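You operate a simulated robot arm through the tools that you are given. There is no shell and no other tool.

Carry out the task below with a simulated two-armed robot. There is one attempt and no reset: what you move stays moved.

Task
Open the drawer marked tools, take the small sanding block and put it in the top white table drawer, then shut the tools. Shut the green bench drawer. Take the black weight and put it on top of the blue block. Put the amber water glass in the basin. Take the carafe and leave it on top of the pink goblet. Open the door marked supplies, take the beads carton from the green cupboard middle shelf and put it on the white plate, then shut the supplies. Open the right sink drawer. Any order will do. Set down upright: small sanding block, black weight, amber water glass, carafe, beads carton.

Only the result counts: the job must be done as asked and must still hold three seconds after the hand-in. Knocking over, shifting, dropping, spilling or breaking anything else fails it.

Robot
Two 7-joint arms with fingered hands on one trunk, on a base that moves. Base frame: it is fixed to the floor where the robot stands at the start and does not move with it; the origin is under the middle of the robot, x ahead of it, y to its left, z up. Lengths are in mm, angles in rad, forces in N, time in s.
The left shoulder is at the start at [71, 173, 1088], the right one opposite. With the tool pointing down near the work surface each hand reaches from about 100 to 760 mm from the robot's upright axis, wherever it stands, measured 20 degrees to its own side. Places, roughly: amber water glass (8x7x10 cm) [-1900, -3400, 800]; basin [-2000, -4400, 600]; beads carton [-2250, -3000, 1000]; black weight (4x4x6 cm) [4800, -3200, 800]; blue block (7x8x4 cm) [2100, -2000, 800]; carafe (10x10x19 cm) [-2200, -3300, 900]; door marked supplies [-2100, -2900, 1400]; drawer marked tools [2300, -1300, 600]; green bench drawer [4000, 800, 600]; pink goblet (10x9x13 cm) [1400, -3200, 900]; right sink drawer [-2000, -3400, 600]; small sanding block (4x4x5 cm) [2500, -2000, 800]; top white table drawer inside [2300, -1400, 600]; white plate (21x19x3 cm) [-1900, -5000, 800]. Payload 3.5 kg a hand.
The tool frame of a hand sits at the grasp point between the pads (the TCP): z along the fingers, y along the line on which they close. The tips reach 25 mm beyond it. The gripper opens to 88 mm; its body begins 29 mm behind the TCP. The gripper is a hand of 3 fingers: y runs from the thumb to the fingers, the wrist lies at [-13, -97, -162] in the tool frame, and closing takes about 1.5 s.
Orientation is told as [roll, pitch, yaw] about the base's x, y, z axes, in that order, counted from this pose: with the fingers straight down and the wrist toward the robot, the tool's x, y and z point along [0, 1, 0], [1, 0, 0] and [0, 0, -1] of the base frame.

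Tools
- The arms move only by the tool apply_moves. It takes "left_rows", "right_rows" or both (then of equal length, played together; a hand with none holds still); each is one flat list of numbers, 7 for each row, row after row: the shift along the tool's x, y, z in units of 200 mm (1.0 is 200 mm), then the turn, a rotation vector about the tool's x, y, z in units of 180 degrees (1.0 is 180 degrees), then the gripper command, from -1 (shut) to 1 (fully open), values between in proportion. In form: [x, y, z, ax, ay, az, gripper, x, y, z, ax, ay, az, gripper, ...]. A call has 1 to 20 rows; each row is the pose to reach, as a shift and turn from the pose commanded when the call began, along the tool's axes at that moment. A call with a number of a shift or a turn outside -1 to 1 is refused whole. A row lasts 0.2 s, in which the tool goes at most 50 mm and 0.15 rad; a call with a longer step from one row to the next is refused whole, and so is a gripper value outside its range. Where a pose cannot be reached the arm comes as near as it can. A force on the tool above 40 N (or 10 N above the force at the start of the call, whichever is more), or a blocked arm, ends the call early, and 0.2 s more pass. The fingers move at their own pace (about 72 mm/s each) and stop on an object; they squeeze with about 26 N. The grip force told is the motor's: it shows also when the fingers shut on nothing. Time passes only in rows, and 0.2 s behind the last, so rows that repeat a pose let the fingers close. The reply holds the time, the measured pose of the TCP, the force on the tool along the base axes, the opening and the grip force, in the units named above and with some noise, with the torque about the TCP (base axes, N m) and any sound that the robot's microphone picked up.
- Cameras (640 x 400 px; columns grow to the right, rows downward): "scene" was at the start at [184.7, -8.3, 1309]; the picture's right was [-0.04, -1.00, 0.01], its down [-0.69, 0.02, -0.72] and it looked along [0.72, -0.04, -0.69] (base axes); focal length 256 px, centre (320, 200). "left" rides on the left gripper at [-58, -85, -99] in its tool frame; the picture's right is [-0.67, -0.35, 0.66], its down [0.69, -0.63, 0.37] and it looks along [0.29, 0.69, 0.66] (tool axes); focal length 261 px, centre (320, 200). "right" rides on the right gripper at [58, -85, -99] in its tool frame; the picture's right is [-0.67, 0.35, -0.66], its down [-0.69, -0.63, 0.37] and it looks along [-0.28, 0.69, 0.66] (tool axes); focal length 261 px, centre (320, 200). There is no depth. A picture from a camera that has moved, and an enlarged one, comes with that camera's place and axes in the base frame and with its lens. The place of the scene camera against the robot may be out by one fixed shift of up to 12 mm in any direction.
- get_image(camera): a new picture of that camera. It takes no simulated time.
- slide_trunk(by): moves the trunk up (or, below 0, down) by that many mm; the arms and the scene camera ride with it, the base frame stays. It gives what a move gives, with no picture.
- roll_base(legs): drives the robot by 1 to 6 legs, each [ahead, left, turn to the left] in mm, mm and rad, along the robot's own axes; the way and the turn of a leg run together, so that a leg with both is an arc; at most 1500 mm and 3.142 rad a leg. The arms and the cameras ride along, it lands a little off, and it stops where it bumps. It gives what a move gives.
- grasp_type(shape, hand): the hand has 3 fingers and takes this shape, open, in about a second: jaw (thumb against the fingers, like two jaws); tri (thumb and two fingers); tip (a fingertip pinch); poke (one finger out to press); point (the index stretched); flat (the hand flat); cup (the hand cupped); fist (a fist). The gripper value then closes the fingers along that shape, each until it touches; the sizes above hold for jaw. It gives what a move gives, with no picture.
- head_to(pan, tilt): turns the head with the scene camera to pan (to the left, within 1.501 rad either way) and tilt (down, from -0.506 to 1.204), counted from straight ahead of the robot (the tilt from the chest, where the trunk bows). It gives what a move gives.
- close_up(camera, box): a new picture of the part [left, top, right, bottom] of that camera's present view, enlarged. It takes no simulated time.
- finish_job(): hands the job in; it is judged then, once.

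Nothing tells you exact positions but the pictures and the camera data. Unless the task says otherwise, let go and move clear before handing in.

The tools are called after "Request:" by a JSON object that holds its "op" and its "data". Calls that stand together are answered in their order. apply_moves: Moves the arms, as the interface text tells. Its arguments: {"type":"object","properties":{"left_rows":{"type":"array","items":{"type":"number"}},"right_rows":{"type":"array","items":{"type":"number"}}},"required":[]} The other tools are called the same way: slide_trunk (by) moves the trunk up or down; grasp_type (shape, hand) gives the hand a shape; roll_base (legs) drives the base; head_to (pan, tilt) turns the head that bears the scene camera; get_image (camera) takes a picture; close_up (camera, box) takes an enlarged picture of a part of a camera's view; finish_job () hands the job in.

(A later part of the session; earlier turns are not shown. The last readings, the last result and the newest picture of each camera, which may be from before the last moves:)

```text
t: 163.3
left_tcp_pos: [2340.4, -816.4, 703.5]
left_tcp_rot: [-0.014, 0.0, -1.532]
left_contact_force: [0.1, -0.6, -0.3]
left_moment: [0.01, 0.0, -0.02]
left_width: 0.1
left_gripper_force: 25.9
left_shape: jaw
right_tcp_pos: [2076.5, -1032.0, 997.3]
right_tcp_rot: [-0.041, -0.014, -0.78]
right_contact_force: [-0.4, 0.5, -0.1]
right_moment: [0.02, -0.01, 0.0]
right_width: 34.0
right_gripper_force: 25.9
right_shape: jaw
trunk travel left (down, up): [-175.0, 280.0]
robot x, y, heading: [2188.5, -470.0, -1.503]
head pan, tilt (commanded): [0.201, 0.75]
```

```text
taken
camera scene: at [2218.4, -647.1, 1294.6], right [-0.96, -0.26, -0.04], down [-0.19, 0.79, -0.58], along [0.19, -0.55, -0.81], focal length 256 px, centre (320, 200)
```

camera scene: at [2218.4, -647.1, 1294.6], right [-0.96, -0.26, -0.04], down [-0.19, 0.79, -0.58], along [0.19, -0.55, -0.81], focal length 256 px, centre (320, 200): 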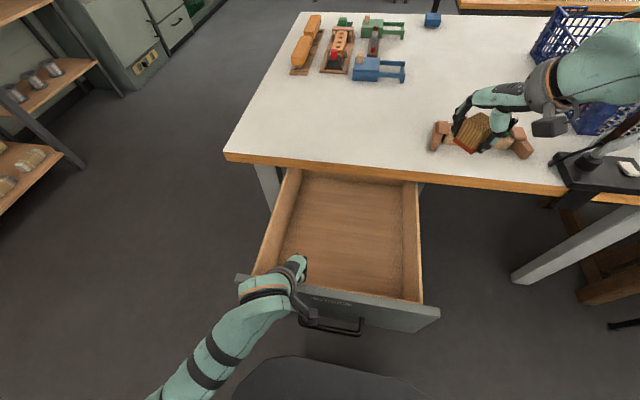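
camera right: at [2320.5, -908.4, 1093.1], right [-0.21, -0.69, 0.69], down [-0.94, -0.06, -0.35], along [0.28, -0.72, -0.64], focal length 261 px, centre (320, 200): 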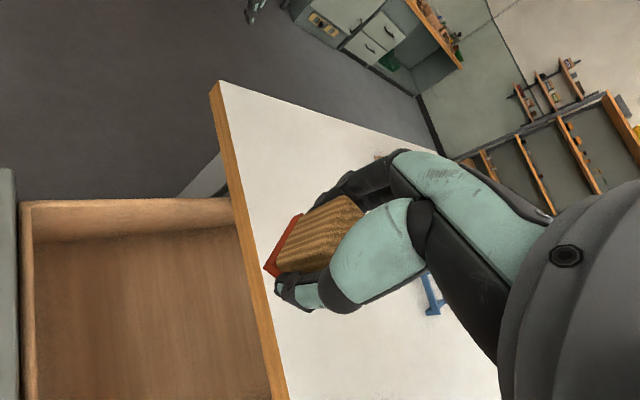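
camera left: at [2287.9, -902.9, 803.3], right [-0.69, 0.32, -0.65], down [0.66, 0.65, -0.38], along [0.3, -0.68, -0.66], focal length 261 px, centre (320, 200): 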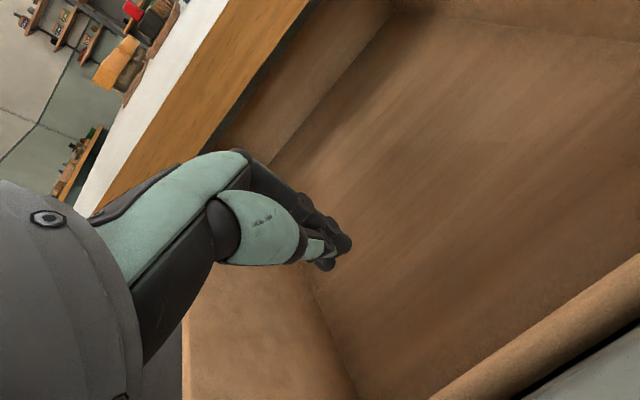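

The drawer is now open about 370 mm. I lift the left hand out, then move the base so that the right hand comes over the drawer.

Request:
{"op": "apply_moves", "data": {"left_rows": [0, 0.1, 0, 0, 0, 0, -1, 0, 0.15, -0.1, 0, 0, 0, -1, 0, 0.15, -0.25, 0, 0, 0, -1, 0, 0.15, -0.45, 0, 0, 0, -1, 0, 0.15, -0.65, 0, 0, 0, -1, 0, 0.15, -0.85, 0, 0, 0, -1, 0, 0.15, -1.0, 0, 0, 0, -1]}}

Request:
{"op": "roll_base", "data": {"legs": [[-60, 255, 0]]}}

Request:
{"op": "apply_moves", "data": {"right_rows": [0, 0, 0, 0, 0, 0.045, -1, 0, 0, 0, 0, 0, 0.09, -1, 0, 0, 0, 0, 0, 0.135, -1, 0, 0, 0, 0, 0, 0.18, -1, 0, 0, 0, 0, 0, 0.229, -1]}}

Request:
{"op": "head_to", "data": {"pan": -0.2, "tilt": 0.8}}

Request:
{"op": "get_image", "data": {"camera": "scene"}}

Request:
{"op": "get_image", "data": {"camera": "right"}}

```text
t: 164.6
left_tcp_pos: [2396.5, -839.7, 816.6]
left_tcp_rot: [0.207, 0.016, -1.547]
left_contact_force: [-0.6, -0.3, 0.5]
left_moment: [-0.01, 0.01, -0.04]
left_width: 0.1
left_gripper_force: 26.4
left_shape: jaw
right_tcp_pos: [2076.7, -1032.1, 997.1]
right_tcp_rot: [-0.041, -0.016, -0.781]
right_contact_force: [1.0, -0.9, -1.0]
right_moment: [-0.01, -0.02, -0.01]
right_width: 33.8
right_gripper_force: 25.3
right_shape: jaw
trunk travel left (down, up): [-175.0, 280.0]
robot x, y, heading: [2190.2, -465.8, -1.498]
head pan, tilt (commanded): [0.201, 0.75]
stopped in row 6 (left hand): the arm was blocked; the commanded pose is now the measured one
```

```text
t: 166.5
left_tcp_pos: [2647.5, -759.7, 817.0]
left_tcp_rot: [0.206, 0.013, -1.549]
left_contact_force: [-0.8, 0.1, -0.5]
left_moment: [0.0, -0.02, 0.01]
left_width: 0.0
left_gripper_force: 25.9
left_shape: jaw
right_tcp_pos: [2329.1, -953.8, 997.4]
right_tcp_rot: [-0.042, -0.016, -0.778]
right_contact_force: [0.6, 0.2, 0.3]
right_moment: [0.02, 0.0, 0.02]
right_width: 33.8
right_gripper_force: 26.3
right_shape: jaw
trunk travel left (down, up): [-175.0, 280.0]
robot x, y, heading: [2443.7, -394.3, -1.501]
head pan, tilt (commanded): [0.201, 0.75]
```

```text
refused: row 5 steps farther than a row can; nothing moved
```

```text
t: 167.3
left_tcp_pos: [2648.8, -760.3, 817.1]
left_tcp_rot: [0.206, 0.013, -1.55]
left_contact_force: [-0.1, 0.1, -0.6]
left_moment: [0.0, -0.01, -0.02]
left_width: 0.2
left_gripper_force: 26.0
left_shape: jaw
right_tcp_pos: [2328.6, -953.6, 997.0]
right_tcp_rot: [-0.043, -0.015, -0.779]
right_contact_force: [0.1, 0.7, 0.5]
right_moment: [-0.03, -0.01, 0.01]
right_width: 33.6
right_gripper_force: 25.8
right_shape: jaw
trunk travel left (down, up): [-175.0, 280.0]
robot x, y, heading: [2446.7, -390.4, -1.493]
head pan, tilt (commanded): [-0.201, 0.799]
```

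```text
taken
camera scene: at [2438.0, -568.7, 1291.0], right [-0.99, 0.12, 0.04], down [0.08, 0.84, -0.54], along [-0.1, -0.53, -0.84], focal length 256 px, centre (320, 200)
```

scene: 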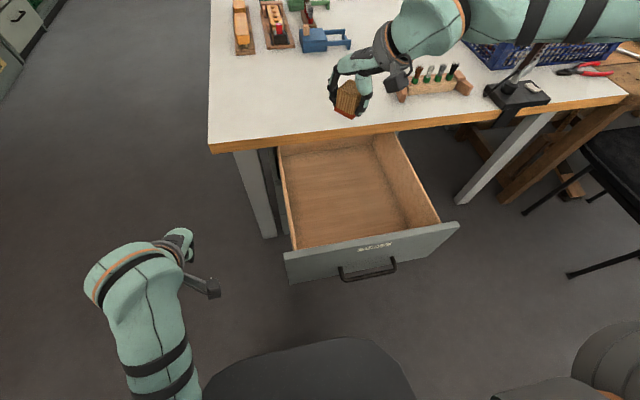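

```text
taken
camera right: at [2311.1, -848.7, 1093.1], right [-0.21, -0.69, 0.69], down [-0.94, -0.06, -0.35], along [0.28, -0.72, -0.64], focal length 261 px, centre (320, 200)
```

right: 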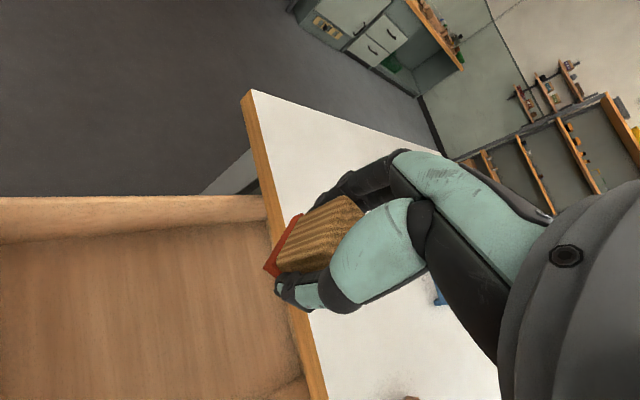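

The block is above the drawer with room on all sides. I turn the hand straight, level it, and centre it over the drawer.

Request:
{"op": "apply_moves", "data": {"right_rows": [-0.046, 0.005, 0, 0.001, 0.0027, 0.0455, -1, -0.092, 0.01, 0, 0.002, 0.0054, 0.091, -1, -0.138, 0.016, 0, 0.003, 0.008, 0.1366, -1, -0.184, 0.021, 0, 0.004, 0.0107, 0.182, -1, -0.23, 0.026, 0, 0.005, 0.0134, 0.2276, -1, -0.23, 0.026, 0, 0.005, 0.0134, 0.2276, -1]}}

Request:
{"op": "get_image", "data": {"camera": "right"}}

Request:
{"op": "get_image", "data": {"camera": "scene"}}

```text
t: 168.7
left_tcp_pos: [2646.8, -760.5, 816.3]
left_tcp_rot: [0.207, 0.012, -1.548]
left_contact_force: [0.1, 0.1, 0.9]
left_moment: [0.01, -0.03, -0.02]
left_width: 0.1
left_gripper_force: 25.9
left_shape: jaw
right_tcp_pos: [2300.6, -990.5, 1000.6]
right_tcp_rot: [0.013, -0.009, -1.495]
right_contact_force: [-0.6, -0.3, -0.1]
right_moment: [-0.02, 0.01, -0.04]
right_width: 33.9
right_gripper_force: 26.0
right_shape: jaw
trunk travel left (down, up): [-175.0, 280.0]
robot x, y, heading: [2443.8, -391.3, -1.499]
head pan, tilt (commanded): [-0.201, 0.799]
```

```text
taken
camera right: at [2350.7, -900.2, 1099.0], right [-0.65, -0.39, 0.65], down [-0.73, 0.57, -0.38], along [-0.22, -0.72, -0.66], focal length 261 px, centre (320, 200)
```

right: 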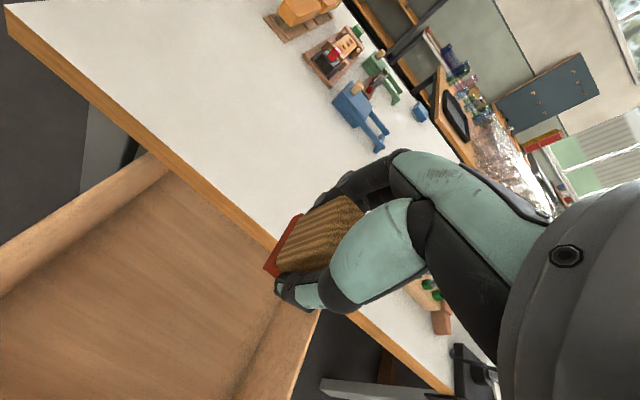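

```text
taken
camera scene: at [2438.0, -568.5, 1291.1], right [-0.99, 0.12, 0.04], down [0.08, 0.84, -0.54], along [-0.1, -0.53, -0.84], focal length 256 px, centre (320, 200)
```

scene: 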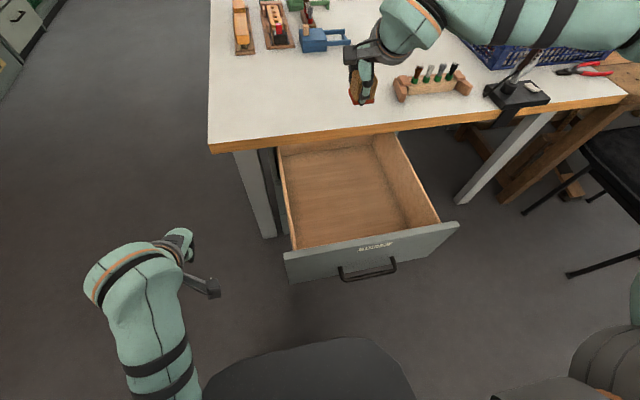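

The spot below is well inside the drawer. I lower the block, first 200 mm and then a further 160 mm.

Request:
{"op": "apply_moves", "data": {"right_rows": [0, 0, 0.15, 0, 0, 0, -1, 0, 0, 0.35, 0, 0, 0, -1, 0, 0, 0.55, 0, 0, 0, -1, 0, 0, 0.75, 0, 0, 0, -1, 0, 0, 0.9, 0, 0, 0, -1, 0, 0, 1.0, 0, 0, 0, -1]}}

Request:
{"op": "apply_moves", "data": {"right_rows": [0, 0, 0.15, 0, 0, 0, -1, 0, 0, 0.3, 0, 0, 0, -1, 0, 0, 0.45, 0, 0, 0, -1, 0, 0, 0.6, 0, 0, 0, -1, 0, 0, 0.75, 0, 0, 0, -1, 0, 0, 0.8, 0, 0, 0, -1]}}

Request:
{"op": "get_image", "data": {"camera": "right"}}

Request:
{"op": "get_image", "data": {"camera": "scene"}}

```text
t: 170.1
left_tcp_pos: [2647.3, -760.9, 815.6]
left_tcp_rot: [0.205, 0.015, -1.548]
left_contact_force: [0.3, 0.5, -0.6]
left_moment: [0.03, -0.01, 0.02]
left_width: 0.0
left_gripper_force: 25.9
left_shape: jaw
right_tcp_pos: [2301.4, -990.7, 798.3]
right_tcp_rot: [0.013, -0.011, -1.493]
right_contact_force: [1.4, -1.1, 0.2]
right_moment: [-0.01, 0.0, 0.03]
right_width: 34.0
right_gripper_force: 26.3
right_shape: jaw
trunk travel left (down, up): [-175.0, 280.0]
robot x, y, heading: [2443.5, -391.9, -1.498]
head pan, tilt (commanded): [-0.201, 0.799]
```

```text
t: 171.5
left_tcp_pos: [2647.4, -759.4, 815.7]
left_tcp_rot: [0.205, 0.014, -1.547]
left_contact_force: [0.3, -0.1, 0.2]
left_moment: [-0.04, 0.03, -0.02]
left_width: 0.2
left_gripper_force: 26.0
left_shape: jaw
right_tcp_pos: [2303.8, -995.1, 639.0]
right_tcp_rot: [0.014, -0.008, -1.494]
right_contact_force: [0.6, -0.3, 0.2]
right_moment: [-0.03, 0.03, 0.01]
right_width: 33.8
right_gripper_force: 26.2
right_shape: jaw
trunk travel left (down, up): [-175.0, 280.0]
robot x, y, heading: [2440.3, -388.1, -1.503]
head pan, tilt (commanded): [-0.201, 0.799]
```

```text
taken
camera right: at [2354.5, -904.4, 738.9], right [-0.65, -0.39, 0.65], down [-0.73, 0.57, -0.38], along [-0.22, -0.72, -0.66], focal length 261 px, centre (320, 200)
```

right: 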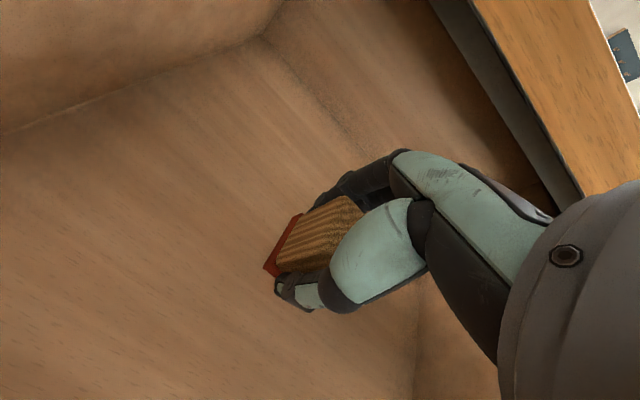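

```text
taken
camera scene: at [2437.9, -568.5, 1291.1], right [-0.99, 0.12, 0.04], down [0.08, 0.84, -0.54], along [-0.1, -0.53, -0.84], focal length 256 px, centre (320, 200)
```

scene: 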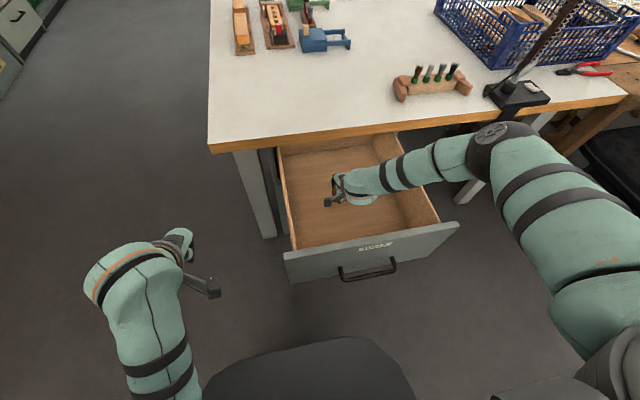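

The arm clears the drawer walls. I continue slowly toward the drawer floor.

Request:
{"op": "apply_moves", "data": {"right_rows": [0, 0, 0.1, 0, 0, 0, -1, 0, 0, 0.2, 0, 0, 0, -1, 0, 0, 0.3, 0, 0, 0, -1, 0, 0, 0.35, 0, 0, 0, -1]}}

Request:
{"op": "get_image", "data": {"camera": "right"}}

Request:
{"op": "get_image", "data": {"camera": "scene"}}

```text
t: 172.5
left_tcp_pos: [2647.5, -757.2, 818.8]
left_tcp_rot: [0.206, 0.008, -1.546]
left_contact_force: [0.5, -0.1, 0.5]
left_moment: [-0.02, 0.03, -0.03]
left_width: 0.0
left_gripper_force: 26.0
left_shape: jaw
right_tcp_pos: [2294.9, -1001.8, 578.6]
right_tcp_rot: [0.011, -0.016, -1.498]
right_contact_force: [-6.0, -1.3, 31.0]
right_moment: [0.16, 0.16, -0.09]
right_width: 35.2
right_gripper_force: 25.9
right_shape: jaw
right hand out of reach, approached as far as the arm can: row 1, 2, 3, 4
trunk travel left (down, up): [-175.0, 280.0]
robot x, y, heading: [2445.0, -389.2, -1.498]
head pan, tilt (commanded): [-0.201, 0.799]
```

```text
taken
camera right: at [2345.8, -910.6, 678.2], right [-0.65, -0.39, 0.65], down [-0.73, 0.57, -0.38], along [-0.23, -0.72, -0.65], focal length 261 px, centre (320, 200)
```

right: 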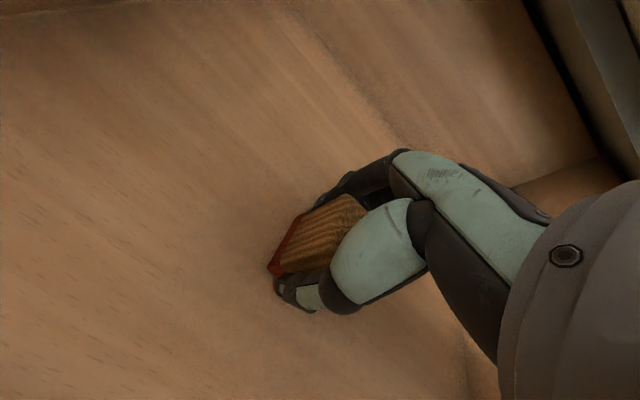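

```text
taken
camera scene: at [2438.6, -562.8, 1292.7], right [-0.99, 0.12, 0.04], down [0.08, 0.84, -0.54], along [-0.1, -0.53, -0.84], focal length 256 px, centre (320, 200)
```

scene: 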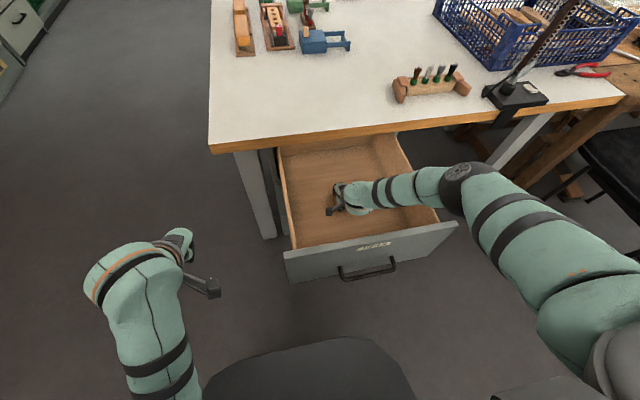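

The block has touched the drawer floor (31 N upward). I ease off slightly and read the force again.

Request:
{"op": "apply_moves", "data": {"right_rows": [0, 0, -0.02, 0, 0, 0, -1, 0, 0, -0.035, 0, 0, 0, -1]}}

Request:
{"op": "get_image", "data": {"camera": "right"}}

```text
t: 173.1
left_tcp_pos: [2647.7, -760.2, 817.3]
left_tcp_rot: [0.207, 0.012, -1.548]
left_contact_force: [0.0, -0.8, 0.0]
left_moment: [0.0, 0.0, -0.03]
left_width: 0.0
left_gripper_force: 26.3
left_shape: jaw
right_tcp_pos: [2295.6, -1000.2, 580.0]
right_tcp_rot: [0.011, -0.007, -1.493]
right_contact_force: [-3.7, 1.1, 10.1]
right_moment: [-0.07, 0.1, -0.06]
right_width: 35.1
right_gripper_force: 25.8
right_shape: jaw
trunk travel left (down, up): [-175.0, 280.0]
robot x, y, heading: [2444.8, -387.7, -1.495]
head pan, tilt (commanded): [-0.201, 0.799]
```

```text
taken
camera right: at [2346.5, -910.2, 680.0], right [-0.65, -0.39, 0.65], down [-0.73, 0.57, -0.38], along [-0.22, -0.72, -0.66], focal length 261 px, centre (320, 200)
```

right: 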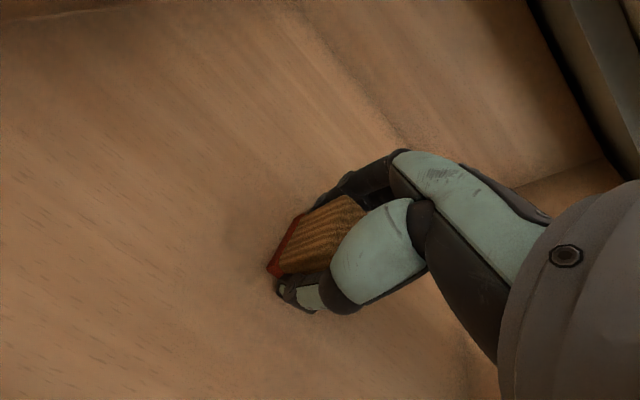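

The force has dropped to 10 N, so it rests on the floor. I open the hand and look.

Request:
{"op": "apply_moves", "data": {"right_rows": [0, 0, -0.008, 0, 0, 0, -0.5, 0, 0, -0.008, 0, 0, 0, 0, 0, 0, -0.008, 0, 0, 0, 0.5, 0, 0, -0.008, 0, 0, 0, 1, 0, 0, -0.008, 0, 0, 0, 1, 0, 0, -0.008, 0, 0, 0, 1, 0, 0, -0.008, 0, 0, 0, 1]}}

Request:
{"op": "get_image", "data": {"camera": "right"}}

```text
t: 174.7
left_tcp_pos: [2648.3, -760.6, 817.6]
left_tcp_rot: [0.206, 0.015, -1.547]
left_contact_force: [0.1, 0.7, 0.1]
left_moment: [0.0, 0.0, -0.04]
left_width: 0.0
left_gripper_force: 25.8
left_shape: jaw
right_tcp_pos: [2296.3, -1002.0, 583.1]
right_tcp_rot: [0.013, -0.009, -1.493]
right_contact_force: [0.2, 0.6, -0.3]
right_moment: [0.0, 0.0, 0.04]
right_width: 87.5
right_gripper_force: 0.1
right_shape: jaw
trunk travel left (down, up): [-175.0, 280.0]
robot x, y, heading: [2446.3, -390.4, -1.501]
head pan, tilt (commanded): [-0.201, 0.799]
```

```text
taken
camera right: at [2346.4, -911.7, 682.1], right [-0.65, -0.39, 0.65], down [-0.73, 0.57, -0.38], along [-0.22, -0.72, -0.66], focal length 261 px, centre (320, 200)
```

right: 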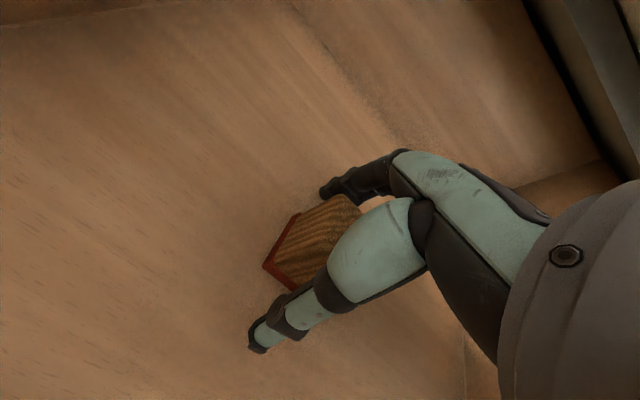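

The block stands upright on the drawer floor. I lift the hand straight out.

Request:
{"op": "apply_moves", "data": {"right_rows": [0, 0, -0.1, 0, 0, 0, 1, 0, 0, -0.2, 0, 0, 0, 1, 0, 0, -0.35, 0, 0, 0, 1, 0, 0, -0.5, 0, 0, 0, 1, 0, 0, -0.7, 0, 0, 0, 1, 0, 0, -0.9, 0, 0, 0, 1, 0, 0, -1.0, 0, 0, 0, 1]}}

Request:
{"op": "apply_moves", "data": {"right_rows": [0, 0, -0.2, 0, 0, 0, 1, 0, 0, -0.4, 0, 0, 0, 1, 0, 0, -0.6, 0, 0, 0, 1, 0, -0.05, -0.8, 0, 0, 0, 1, 0, -0.1, -0.8, 0, 0, 0, 1]}}

Request:
{"op": "get_image", "data": {"camera": "right"}}

Request:
{"op": "get_image", "data": {"camera": "scene"}}

```text
t: 176.3
left_tcp_pos: [2646.4, -760.7, 816.1]
left_tcp_rot: [0.206, 0.014, -1.549]
left_contact_force: [-0.4, 0.0, 0.2]
left_moment: [-0.04, -0.05, 0.0]
left_width: 0.1
left_gripper_force: 25.7
left_shape: jaw
right_tcp_pos: [2293.8, -998.9, 781.7]
right_tcp_rot: [0.013, -0.01, -1.492]
right_contact_force: [0.1, 0.0, 0.0]
right_moment: [0.01, 0.01, 0.02]
right_width: 87.7
right_gripper_force: 0.1
right_shape: jaw
trunk travel left (down, up): [-175.0, 280.0]
robot x, y, heading: [2445.3, -391.7, -1.492]
head pan, tilt (commanded): [-0.201, 0.799]
```

```text
t: 177.5
left_tcp_pos: [2647.6, -759.9, 816.7]
left_tcp_rot: [0.207, 0.013, -1.549]
left_contact_force: [0.3, -0.4, 0.2]
left_moment: [0.02, 0.01, -0.01]
left_width: 0.0
left_gripper_force: 26.4
left_shape: jaw
right_tcp_pos: [2290.4, -977.6, 941.7]
right_tcp_rot: [0.013, -0.01, -1.494]
right_contact_force: [0.2, 0.5, 0.0]
right_moment: [0.0, 0.02, -0.02]
right_width: 87.5
right_gripper_force: 0.0
right_shape: jaw
trunk travel left (down, up): [-175.0, 280.0]
robot x, y, heading: [2443.7, -393.9, -1.497]
head pan, tilt (commanded): [-0.201, 0.799]
```

```text
taken
camera right: at [2340.7, -887.0, 1042.2], right [-0.65, -0.39, 0.65], down [-0.73, 0.57, -0.38], along [-0.22, -0.72, -0.66], focal length 261 px, centre (320, 200)
```

right: 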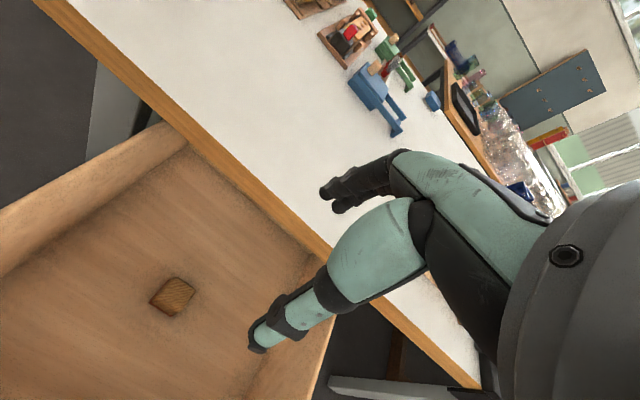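

```text
taken
camera scene: at [2437.9, -568.8, 1290.9], right [-0.99, 0.12, 0.04], down [0.08, 0.84, -0.54], along [-0.1, -0.53, -0.84], focal length 256 px, centre (320, 200)
```

scene: 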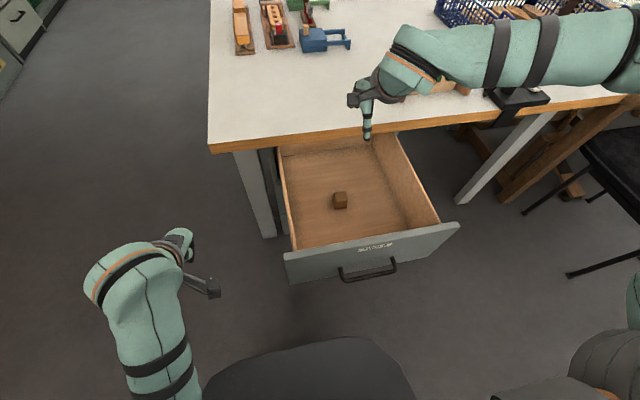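

The sanding block stands upright in the top drawer. Now I back off and get the right hand ready to push the drawer shut.

Request:
{"op": "roll_base", "data": {"legs": [[-330, 0, 0]]}}

Request:
{"op": "slide_trunk", "data": {"by": -150}}

Request:
{"op": "apply_moves", "data": {"right_rows": [0, 0, 0.07, -0.0385, 0, 0, 1, 0, 0, 0.14, -0.077, 0, 0, 1, 0, 0, 0.21, -0.1155, 0, 0, 1, 0, 0, 0.28, -0.154, 0, 0, 1, 0, 0, 0.35, -0.1925, 0, 0, 1, 0, 0, 0.42, -0.231, 0, 0, 1, 0, 0, 0.49, -0.2695, 0, 0, 1, 0, 0, 0.56, -0.308, 0, 0, 1, 0, 0, 0.63, -0.3465, 0, 0, 1, 0, 0, 0.7, -0.385, 0, 0, 1, 0, 0, 0.77, -0.4235, 0, 0, 1, 0, 0, 0.84, -0.462, 0, 0, 1, 0, 0, 0.9, -0.5, 0, 0, 1, 0, 0, 0.9, -0.5, 0, 0, 1]}}

Request:
{"op": "head_to", "data": {"pan": -0.1, "tilt": 0.4}}

Request:
{"op": "get_image", "data": {"camera": "scene"}}

Request:
{"op": "get_image", "data": {"camera": "right"}}

```text
t: 179.7
left_tcp_pos: [2623.9, -431.5, 815.6]
left_tcp_rot: [0.205, 0.014, -1.546]
left_contact_force: [0.3, -0.1, 1.0]
left_moment: [0.01, -0.03, 0.0]
left_width: 0.0
left_gripper_force: 25.5
left_shape: jaw
right_tcp_pos: [2266.2, -649.1, 943.4]
right_tcp_rot: [0.012, -0.01, -1.494]
right_contact_force: [-0.8, -0.1, 0.7]
right_moment: [0.01, 0.02, -0.01]
right_width: 88.0
right_gripper_force: 0.0
right_shape: jaw
trunk travel left (down, up): [-175.0, 280.0]
robot x, y, heading: [2422.5, -62.1, -1.497]
head pan, tilt (commanded): [-0.201, 0.799]
```

```text
t: 180.5
left_tcp_pos: [2655.5, -432.4, 743.9]
left_tcp_rot: [0.348, 0.05, -1.566]
left_contact_force: [0.1, -0.7, 0.0]
left_moment: [0.01, -0.01, 0.0]
left_width: 0.1
left_gripper_force: 25.9
left_shape: jaw
right_tcp_pos: [2266.6, -652.9, 879.8]
right_tcp_rot: [0.012, 0.005, -1.496]
right_contact_force: [-0.9, 0.2, -0.8]
right_moment: [0.02, 0.02, -0.03]
right_width: 87.5
right_gripper_force: 0.1
right_shape: jaw
trunk travel left (down, up): [-124.0, 331.0]
robot x, y, heading: [2421.0, -64.2, -1.5]
head pan, tilt (commanded): [-0.201, 0.799]
stopped: the arm was blocked; the commanded pose is now the measured one
```

```text
t: 183.5
left_tcp_pos: [2655.9, -431.5, 747.6]
left_tcp_rot: [0.35, 0.046, -1.567]
left_contact_force: [0.0, 0.3, 0.4]
left_moment: [0.02, -0.01, 0.01]
left_width: 0.0
left_gripper_force: 26.2
left_shape: jaw
right_tcp_pos: [2263.3, -653.0, 861.7]
right_tcp_rot: [0.01, -0.22, -1.492]
right_contact_force: [-0.6, -0.1, -0.2]
right_moment: [0.0, -0.01, -0.01]
right_width: 87.7
right_gripper_force: 0.0
right_shape: jaw
right hand out of reach, approached as far as the arm can: row 2, 3, 4, 5, 6, 7, 8, 9, 10, 11, 12, 13, 14
trunk travel left (down, up): [-124.0, 331.0]
robot x, y, heading: [2421.3, -66.2, -1.497]
head pan, tilt (commanded): [-0.201, 0.799]
```

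```text
t: 184.4
left_tcp_pos: [2655.8, -431.5, 747.0]
left_tcp_rot: [0.349, 0.046, -1.567]
left_contact_force: [0.2, 0.3, -0.1]
left_moment: [-0.01, 0.02, 0.02]
left_width: 0.0
left_gripper_force: 26.1
left_shape: jaw
right_tcp_pos: [2264.0, -652.3, 860.8]
right_tcp_rot: [0.01, -0.22, -1.494]
right_contact_force: [0.5, 0.9, -0.6]
right_moment: [-0.01, 0.03, 0.01]
right_width: 87.6
right_gripper_force: 0.1
right_shape: jaw
trunk travel left (down, up): [-124.0, 331.0]
robot x, y, heading: [2424.5, -58.9, -1.497]
head pan, tilt (commanded): [-0.099, 0.4]
```

```text
taken
camera scene: at [2425.5, -300.0, 1251.3], right [-1.0, 0.02, 0.03], down [-0.01, 0.63, -0.77], along [-0.04, -0.77, -0.63], focal length 256 px, centre (320, 200)
```

scene: 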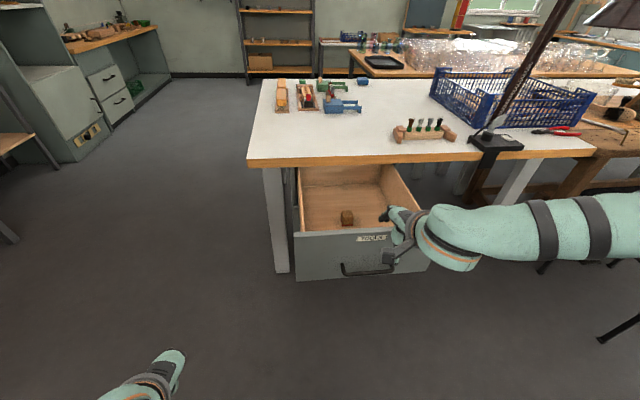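

```text
taken
camera right: at [2312.5, -543.3, 940.3], right [-0.66, -0.25, 0.71], down [-0.72, 0.48, -0.5], along [-0.21, -0.84, -0.5], focal length 261 px, centre (320, 200)
```

right: 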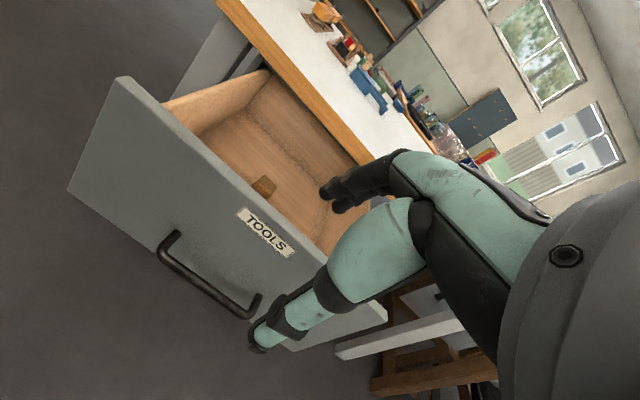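

The right hand cannot tip forward here, and the left arm is jammed again and blocks the trunk. I check the left arm's posture first.

Request:
{"op": "head_to", "data": {"pan": 0.6, "tilt": 0.9}}

Request:
{"op": "get_image", "data": {"camera": "scene"}}

```text
t: 185.5
left_tcp_pos: [2656.1, -430.9, 747.3]
left_tcp_rot: [0.349, 0.044, -1.567]
left_contact_force: [-0.9, -0.4, 0.4]
left_moment: [0.03, 0.0, -0.01]
left_width: 0.0
left_gripper_force: 26.2
left_shape: jaw
right_tcp_pos: [2262.9, -652.2, 861.3]
right_tcp_rot: [0.011, -0.22, -1.496]
right_contact_force: [-0.1, 0.1, 0.5]
right_moment: [-0.03, 0.02, -0.01]
right_width: 87.6
right_gripper_force: 0.0
right_shape: jaw
trunk travel left (down, up): [-124.0, 331.0]
robot x, y, heading: [2422.2, -62.1, -1.5]
head pan, tilt (commanded): [0.6, 0.901]
```

```text
taken
camera scene: at [2474.3, -255.6, 1218.6], right [-0.78, -0.6, -0.16], down [-0.5, 0.76, -0.41], along [0.37, -0.24, -0.9], focal length 256 px, centre (320, 200)
```

scene: 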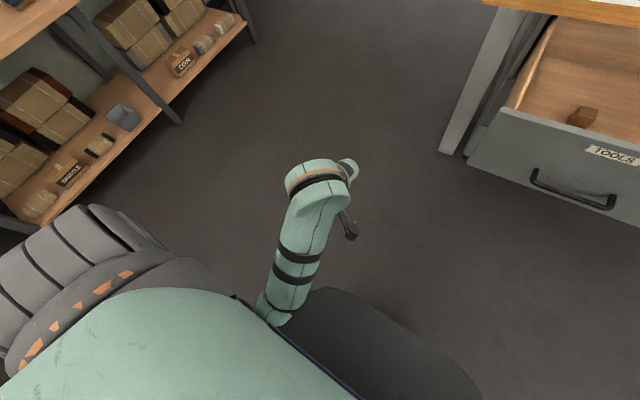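

The left elbow is tucked low and inside. I repeat the unflipping sequence: extend and level, tip forward, cross in with a roll, tip down, yaw back.

Request:
{"op": "apply_moves", "data": {"left_rows": [0.09, 0.16, -0.08, -0.0024, -0.0185, -0.0035, 0, 0.19, 0.33, -0.16, -0.0048, -0.037, -0.007, 1, 0.29, 0.5, -0.25, -0.007, -0.055, -0.0106, 1, 0.38, 0.66, -0.33, -0.0095, -0.074, -0.0142, 1, 0.48, 0.83, -0.42, -0.012, -0.0925, -0.0178, 1, 0.575, 1.0, -0.5, -0.0143, -0.111, -0.0213, 1, 0.575, 1.0, -0.5, -0.0143, -0.111, -0.0213, 1], "right_rows": [0, 0, 0, 0.012, 0, 0, 0, 0, 0, 0, 0.024, 0, 0, -1, 0, 0, 0, 0.036, 0, 0, -1, 0, 0, 0, 0.048, 0, 0, -1, 0, 0, 0, 0.06, 0, 0, -1, 0, 0, 0, 0.07, 0, 0, -1, 0, 0, 0, 0.07, 0, 0, -1]}}

Request:
{"op": "get_image", "data": {"camera": "scene"}}

```text
t: 186.0
left_tcp_pos: [2729.4, -477.9, 781.3]
left_tcp_rot: [0.468, 0.027, -1.536]
left_contact_force: [0.4, -0.2, 0.8]
left_moment: [0.04, -0.01, -0.02]
left_width: 39.6
left_gripper_force: 0.0
left_shape: jaw
right_tcp_pos: [2263.7, -652.8, 860.3]
right_tcp_rot: [0.012, -0.164, -1.491]
right_contact_force: [-0.5, -0.4, 0.4]
right_moment: [0.0, 0.03, 0.01]
right_width: 16.5
right_gripper_force: 0.0
right_shape: jaw
trunk travel left (down, up): [-124.0, 331.0]
robot x, y, heading: [2420.8, -62.0, -1.494]
head pan, tilt (commanded): [0.6, 0.901]
stopped in row 2 (left hand): the arm was blocked; the commanded pose is now the measured one
```

```text
taken
camera scene: at [2474.4, -256.6, 1218.4], right [-0.78, -0.6, -0.16], down [-0.5, 0.76, -0.41], along [0.37, -0.24, -0.9], focal length 256 px, centre (320, 200)
```

scene: 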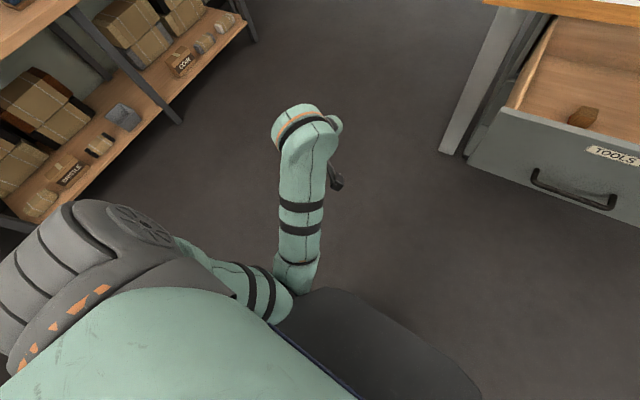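

Request:
{"op": "apply_moves", "data": {"left_rows": [0.03, 0.15, -0.06, 0, 0, 0, 1, 0.06, 0.3, -0.12, 0, 0, 0, 1, 0.09, 0.45, -0.18, 0, 0, 0, 1, 0.12, 0.6, -0.24, 0, 0, 0, 1, 0.15, 0.75, -0.3, 0, 0, 0, 1, 0.18, 0.9, -0.36, 0, 0, 0, 1], "right_rows": [0, 0, 0, 0.012, 0, 0, -1, 0, 0, 0, 0.024, 0, 0, -1, 0, 0, 0, 0.036, 0, 0, -1, 0, 0, 0, 0.048, 0, 0, -1, 0, 0, 0, 0.05, 0, 0, -1, 0, 0, 0, 0.052, 0, 0, -1]}}

Request:
{"op": "get_image", "data": {"camera": "scene"}}

```text
t: 187.4
left_tcp_pos: [2734.0, -660.8, 857.1]
left_tcp_rot: [0.466, 0.027, -1.534]
left_contact_force: [0.0, -0.2, 0.5]
left_moment: [0.0, -0.01, -0.03]
left_width: 87.7
left_gripper_force: 0.0
left_shape: jaw
right_tcp_pos: [2263.7, -652.1, 860.5]
right_tcp_rot: [0.012, -0.004, -1.492]
right_contact_force: [-0.5, 0.4, -0.1]
right_moment: [-0.01, 0.06, 0.0]
right_width: 0.0
right_gripper_force: 26.0
right_shape: jaw
trunk travel left (down, up): [-124.0, 331.0]
robot x, y, heading: [2418.8, -62.4, -1.498]
head pan, tilt (commanded): [0.6, 0.901]
```

```text
taken
camera scene: at [2474.3, -256.1, 1218.5], right [-0.78, -0.6, -0.16], down [-0.5, 0.76, -0.41], along [0.37, -0.24, -0.9], focal length 256 px, centre (320, 200)
```

scene: 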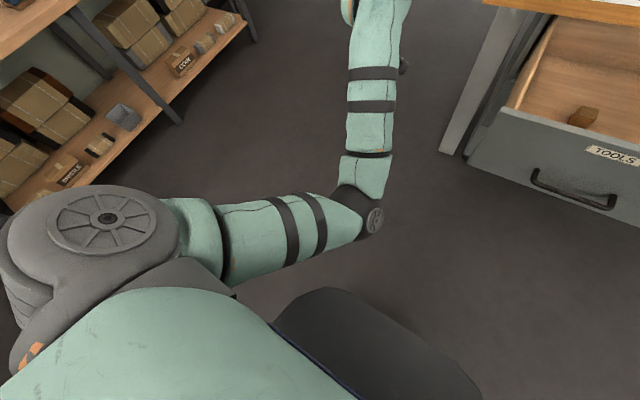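

Request:
{"op": "apply_moves", "data": {"left_rows": [0, 0.05, 0, 0, -0.037, 0, 1, 0, 0.1, 0, 0, -0.074, 0, 1, 0, 0.15, 0, 0, -0.111, 0, 1, 0, 0.2, 0, 0, -0.149, 0, 1]}}

Request:
{"op": "apply_moves", "data": {"left_rows": [0, 0, 0, -0.0417, 0, 0, 1, 0, 0, 0, -0.0833, 0, 0, 1, 0, 0, 0, -0.125, 0, 0, 1, 0, 0, 0, -0.1667, 0, 0, 1, 0, 0, 0, -0.2083, 0, 0, 1, 0, 0, 0, -0.25, 0, 0, 1, 0, 0, 0, -0.2917, 0, 0, 1, 0, 0, 0, -0.3333, 0, 0, 1, 0, 0, 0, -0.375, 0, 0, 1, 0, 0, 0, -0.4167, 0, 0, 1, 0, 0, 0, -0.4583, 0, 0, 1, 0, 0, 0, -0.5, 0, 0, 1]}}

Request:
{"op": "apply_moves", "data": {"left_rows": [-0.14, 0.03, -0.05, 0, 0, 0, 1, -0.28, 0.06, -0.1, 0, 0, 0, 1, -0.42, 0.09, -0.15, 0, 0, 0, 1, -0.56, 0.12, -0.2, 0, 0, 0, 1, -0.7, 0.15, -0.25, 0, 0, 0, 1, -0.8, 0.2, -0.3, 0, 0, 0, 1]}}

Request:
{"op": "get_image", "data": {"camera": "scene"}}

```text
t: 188.4
left_tcp_pos: [2735.8, -700.1, 854.5]
left_tcp_rot: [-0.002, 0.027, -1.533]
left_contact_force: [-0.5, 0.1, -0.2]
left_moment: [0.0, -0.01, 0.03]
left_width: 87.8
left_gripper_force: 0.0
left_shape: jaw
right_tcp_pos: [2265.2, -651.3, 860.6]
right_tcp_rot: [0.012, -0.004, -1.491]
right_contact_force: [0.0, 0.0, -0.8]
right_moment: [-0.02, -0.01, 0.01]
right_width: 0.0
right_gripper_force: 25.4
right_shape: jaw
trunk travel left (down, up): [-124.0, 331.0]
robot x, y, heading: [2421.5, -61.3, -1.501]
head pan, tilt (commanded): [0.6, 0.901]
```

```text
t: 191.0
left_tcp_pos: [2736.3, -700.4, 856.6]
left_tcp_rot: [-0.011, -1.544, -1.525]
left_contact_force: [0.1, 0.1, 0.3]
left_moment: [0.0, -0.02, 0.01]
left_width: 87.9
left_gripper_force: 0.1
left_shape: jaw
right_tcp_pos: [2264.0, -651.5, 860.7]
right_tcp_rot: [0.01, -0.003, -1.491]
right_contact_force: [0.1, 0.4, -0.1]
right_moment: [0.02, 0.01, 0.02]
right_width: 0.1
right_gripper_force: 25.5
right_shape: jaw
trunk travel left (down, up): [-124.0, 331.0]
robot x, y, heading: [2416.9, -61.4, -1.502]
head pan, tilt (commanded): [0.6, 0.901]
```

```text
t: 192.4
left_tcp_pos: [2573.2, -646.7, 898.5]
left_tcp_rot: [-0.028, -1.546, -1.503]
left_contact_force: [0.0, -0.1, 0.5]
left_moment: [-0.02, 0.01, 0.01]
left_width: 88.0
left_gripper_force: 0.0
left_shape: jaw
right_tcp_pos: [2263.8, -651.0, 860.9]
right_tcp_rot: [0.01, -0.003, -1.49]
right_contact_force: [0.9, -0.1, 0.1]
right_moment: [-0.02, -0.02, 0.0]
right_width: 0.0
right_gripper_force: 26.0
right_shape: jaw
trunk travel left (down, up): [-124.0, 331.0]
robot x, y, heading: [2419.3, -62.7, -1.503]
head pan, tilt (commanded): [0.6, 0.901]
```

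```text
taken
camera scene: at [2474.0, -255.2, 1218.7], right [-0.78, -0.6, -0.16], down [-0.5, 0.76, -0.41], along [0.37, -0.24, -0.9], focal length 256 px, centre (320, 200)
```

scene: 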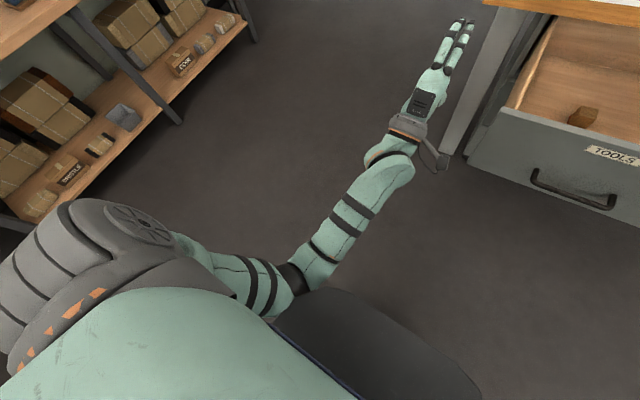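

Request:
{"op": "apply_moves", "data": {"left_rows": [0, 0, 0, 0, 0, 0.045, 1, 0, 0, 0, 0, 0, 0.09, 1, 0, 0, 0, 0, 0, 0.135, 1, 0, 0, 0, 0, 0, 0.18, 1, 0, 0, 0, 0, 0, 0.225, 1, 0, 0, 0, 0, 0, 0.27, 1, 0, 0, 0, 0, 0, 0.315, 1, 0, 0, 0, 0, 0, 0.36, 1, 0, 0, 0, 0, 0, 0.405, 1, 0, 0, 0, 0, 0, 0.45, 1, 0, 0, 0, 0, 0, 0.495, 1]}}

Request:
{"op": "apply_moves", "data": {"left_rows": [0, 0, 0, 0, -0.045, 0, 1, 0, 0, 0, 0, -0.09, 0, 1, 0, 0, 0, 0, -0.135, 0, 1, 0, 0, 0, 0, -0.18, 0, 1, 0, 0, 0, 0, -0.225, 0, 1, 0, 0, 0, 0, -0.27, 0, 1, 0, 0, 0, 0, -0.315, 0, 1, 0, 0, 0, 0, -0.36, 0, 1, 0, 0, 0, 0, -0.405, 0, 1, 0, 0, 0, 0, -0.45, 0, 1, 0, 0, 0, 0, -0.49, 0, 1]}}

Request:
{"op": "apply_moves", "data": {"left_rows": [0, -0.05, 0, 0, 0, -0.045, 1, 0, -0.1, 0, 0, 0, -0.09, 1, 0, -0.15, 0, 0, 0, -0.135, 1, 0, -0.2, 0, 0, 0, -0.18, 1, 0, -0.25, 0, 0, 0, -0.225, 1, 0, -0.3, 0, 0, 0, -0.27, 1, 0, -0.35, 0, 0, 0, -0.315, 1, 0, -0.4, 0, 0, 0, -0.36, 1, 0, -0.4, 0, 0, 0, -0.405, 1, 0, -0.4, 0, 0, 0, -0.45, 1, 0, -0.4, 0, 0, 0, -0.495, 1]}}

Request:
{"op": "get_image", "data": {"camera": "scene"}}

```text
t: 194.8
left_tcp_pos: [2574.0, -647.1, 898.0]
left_tcp_rot: [1.543, -0.013, -3.103]
left_contact_force: [0.6, 0.5, -0.8]
left_moment: [-0.02, 0.02, -0.02]
left_width: 87.9
left_gripper_force: 0.1
left_shape: jaw
right_tcp_pos: [2264.1, -651.7, 861.9]
right_tcp_rot: [0.009, -0.005, -1.49]
right_contact_force: [-0.8, 0.4, -0.5]
right_moment: [0.02, 0.0, 0.01]
right_width: 0.0
right_gripper_force: 25.9
right_shape: jaw
trunk travel left (down, up): [-124.0, 331.0]
robot x, y, heading: [2422.8, -66.0, -1.499]
head pan, tilt (commanded): [0.6, 0.901]
```

```text
t: 197.2
left_tcp_pos: [2575.2, -646.1, 897.1]
left_tcp_rot: [0.0, -0.018, -3.105]
left_contact_force: [0.0, -0.6, -0.9]
left_moment: [0.0, 0.04, 0.01]
left_width: 87.8
left_gripper_force: 0.0
left_shape: jaw
right_tcp_pos: [2264.4, -651.0, 860.8]
right_tcp_rot: [0.011, -0.003, -1.49]
right_contact_force: [0.2, 0.2, -1.0]
right_moment: [0.0, 0.0, -0.01]
right_width: 0.0
right_gripper_force: 26.0
right_shape: jaw
trunk travel left (down, up): [-124.0, 331.0]
robot x, y, heading: [2418.5, -62.2, -1.498]
head pan, tilt (commanded): [0.6, 0.901]
```

```text
t: 199.6
left_tcp_pos: [2654.5, -643.2, 896.3]
left_tcp_rot: [-0.019, -0.005, -1.546]
left_contact_force: [0.2, 0.6, -0.3]
left_moment: [-0.01, 0.01, 0.04]
left_width: 87.9
left_gripper_force: 0.1
left_shape: jaw
right_tcp_pos: [2264.2, -651.4, 861.1]
right_tcp_rot: [0.009, -0.003, -1.492]
right_contact_force: [-0.2, 1.3, 0.2]
right_moment: [0.02, 0.01, -0.01]
right_width: 0.0
right_gripper_force: 26.0
right_shape: jaw
trunk travel left (down, up): [-124.0, 331.0]
robot x, y, heading: [2421.3, -57.3, -1.495]
head pan, tilt (commanded): [0.6, 0.901]
```

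```text
taken
camera scene: at [2474.1, -255.7, 1218.6], right [-0.78, -0.6, -0.16], down [-0.5, 0.76, -0.41], along [0.37, -0.24, -0.9], focal length 256 px, centre (320, 200)
```

scene: 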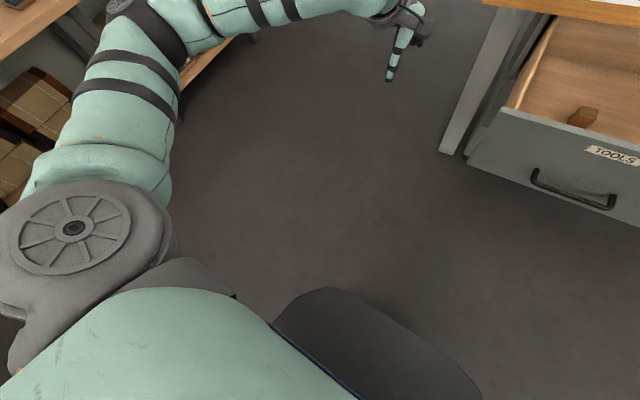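

The left arm is normal again. Now I raise the trunk back, and lower the closed right hand in front of the drawer handle.

Request:
{"op": "slide_trunk", "data": {"by": 51}}

Request:
{"op": "apply_moves", "data": {"right_rows": [0, 0, 0.2, 0, 0, 0, -1, 0, 0, 0.4, 0, 0, 0, -1, 0, 0, 0.6, 0, 0, 0, -1, 0, 0, 0.8, 0, 0, 0, -1, 0, 0, 1.0, 0, 0, 0, -1]}}

Request:
{"op": "apply_moves", "data": {"right_rows": [0, 0, 0.2, 0, 0, 0, -1, 0, 0, 0.4, 0, 0, 0, -1, 0, 0, 0.53, 0, 0, 0, -1]}}

Request:
{"op": "head_to", "data": {"pan": -0.15, "tilt": 0.7}}

Request:
{"op": "get_image", "data": {"camera": "scene"}}

Request:
{"op": "get_image", "data": {"camera": "right"}}

```text
t: 200.5
left_tcp_pos: [2654.5, -644.6, 948.2]
left_tcp_rot: [-0.017, -0.005, -1.55]
left_contact_force: [-0.3, 0.0, -0.5]
left_moment: [0.03, -0.03, 0.04]
left_width: 87.9
left_gripper_force: 0.0
left_shape: jaw
right_tcp_pos: [2265.3, -651.1, 910.6]
right_tcp_rot: [0.012, -0.002, -1.489]
right_contact_force: [-0.1, -0.2, -1.1]
right_moment: [0.0, 0.0, 0.0]
right_width: 0.0
right_gripper_force: 25.7
right_shape: jaw
trunk travel left (down, up): [-175.0, 280.0]
robot x, y, heading: [2422.0, -61.6, -1.494]
head pan, tilt (commanded): [0.6, 0.901]
```

```text
t: 201.7
left_tcp_pos: [2654.8, -643.2, 949.1]
left_tcp_rot: [-0.018, -0.003, -1.55]
left_contact_force: [-0.8, 0.2, -0.2]
left_moment: [-0.01, 0.02, 0.03]
left_width: 87.6
left_gripper_force: 0.1
left_shape: jaw
right_tcp_pos: [2267.2, -651.8, 710.2]
right_tcp_rot: [0.01, -0.002, -1.49]
right_contact_force: [0.2, -0.6, -0.8]
right_moment: [0.01, 0.01, -0.04]
right_width: 0.1
right_gripper_force: 25.4
right_shape: jaw
trunk travel left (down, up): [-175.0, 280.0]
robot x, y, heading: [2417.7, -60.3, -1.497]
head pan, tilt (commanded): [0.6, 0.901]
```

```text
t: 202.5
left_tcp_pos: [2654.4, -644.1, 947.6]
left_tcp_rot: [-0.018, -0.005, -1.551]
left_contact_force: [-0.2, -1.1, 0.3]
left_moment: [-0.02, -0.02, -0.01]
left_width: 87.8
left_gripper_force: 0.1
left_shape: jaw
right_tcp_pos: [2236.4, -668.9, 629.2]
right_tcp_rot: [0.011, -0.001, -1.49]
right_contact_force: [-0.4, 0.0, 0.3]
right_moment: [0.01, -0.02, -0.03]
right_width: 0.1
right_gripper_force: 25.6
right_shape: jaw
right hand out of reach, approached as far as the arm can: row 1, 2, 3
trunk travel left (down, up): [-175.0, 280.0]
robot x, y, heading: [2419.2, -61.8, -1.497]
head pan, tilt (commanded): [0.6, 0.901]
```

```text
t: 203.6
left_tcp_pos: [2653.4, -643.9, 947.9]
left_tcp_rot: [-0.019, -0.007, -1.55]
left_contact_force: [0.6, 0.2, 0.0]
left_moment: [0.01, -0.01, -0.02]
left_width: 87.5
left_gripper_force: 0.0
left_shape: jaw
right_tcp_pos: [2236.9, -668.1, 630.1]
right_tcp_rot: [0.011, -0.003, -1.49]
right_contact_force: [-0.5, -0.3, 0.3]
right_moment: [0.04, 0.03, 0.0]
right_width: 0.0
right_gripper_force: 25.5
right_shape: jaw
trunk travel left (down, up): [-175.0, 280.0]
robot x, y, heading: [2419.7, -58.4, -1.499]
head pan, tilt (commanded): [-0.15, 0.7]
```

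```text
taken
camera scene: at [2418.4, -246.1, 1297.8], right [-1.0, 0.07, 0.03], down [0.04, 0.79, -0.62], along [-0.07, -0.61, -0.79], focal length 256 px, centre (320, 200)
```

scene: 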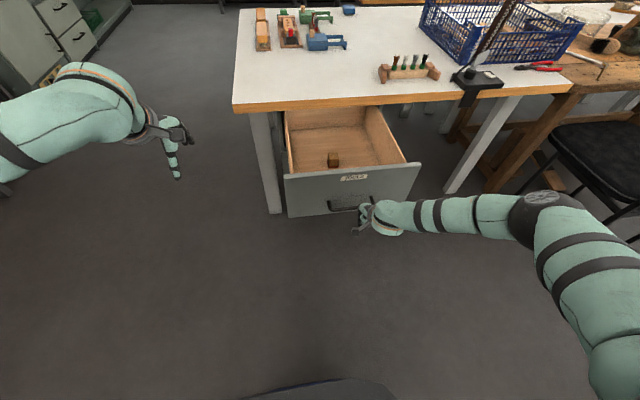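

```text
taken
camera right: at [2287.2, -578.2, 729.6], right [-0.65, -0.4, 0.65], down [-0.73, 0.57, -0.37], along [-0.22, -0.72, -0.66], focal length 261 px, centre (320, 200)
```

right: 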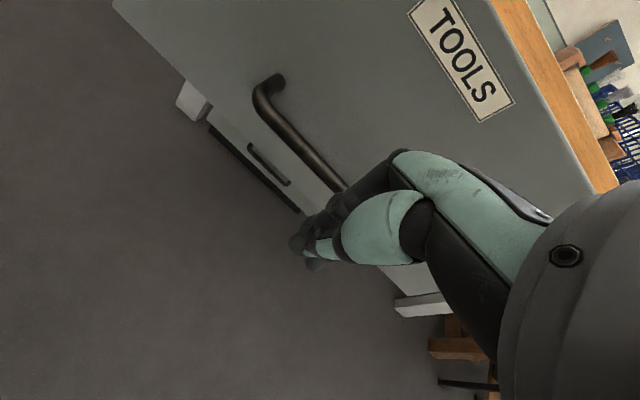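

The hand is just in front of the handle but a little high. I lower the trunk 35 mm so that the fingers sit squarely against the bar.

Request:
{"op": "slide_trunk", "data": {"by": -35}}

Request:
{"op": "get_image", "data": {"camera": "right"}}

```text
t: 204.4
left_tcp_pos: [2654.4, -642.3, 913.8]
left_tcp_rot: [-0.017, -0.008, -1.548]
left_contact_force: [0.0, 0.4, 0.5]
left_moment: [0.01, -0.02, 0.01]
left_width: 87.7
left_gripper_force: 0.0
left_shape: jaw
right_tcp_pos: [2234.7, -657.5, 562.9]
right_tcp_rot: [0.011, 0.049, -1.492]
right_contact_force: [0.2, -1.2, 0.5]
right_moment: [0.03, 0.02, 0.02]
right_width: 0.2
right_gripper_force: 25.6
right_shape: jaw
trunk travel left (down, up): [-140.0, 315.0]
robot x, y, heading: [2419.7, -64.6, -1.498]
head pan, tilt (commanded): [-0.15, 0.7]
```

```text
taken
camera right: at [2285.8, -573.5, 667.2], right [-0.64, -0.43, 0.63], down [-0.73, 0.59, -0.34], along [-0.22, -0.68, -0.7], focal length 261 px, centre (320, 200)
```

right: 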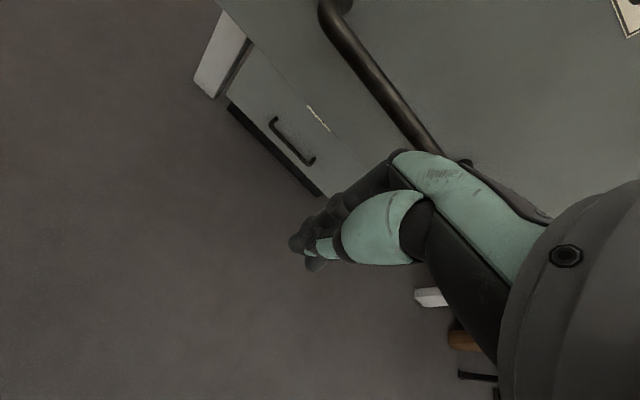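

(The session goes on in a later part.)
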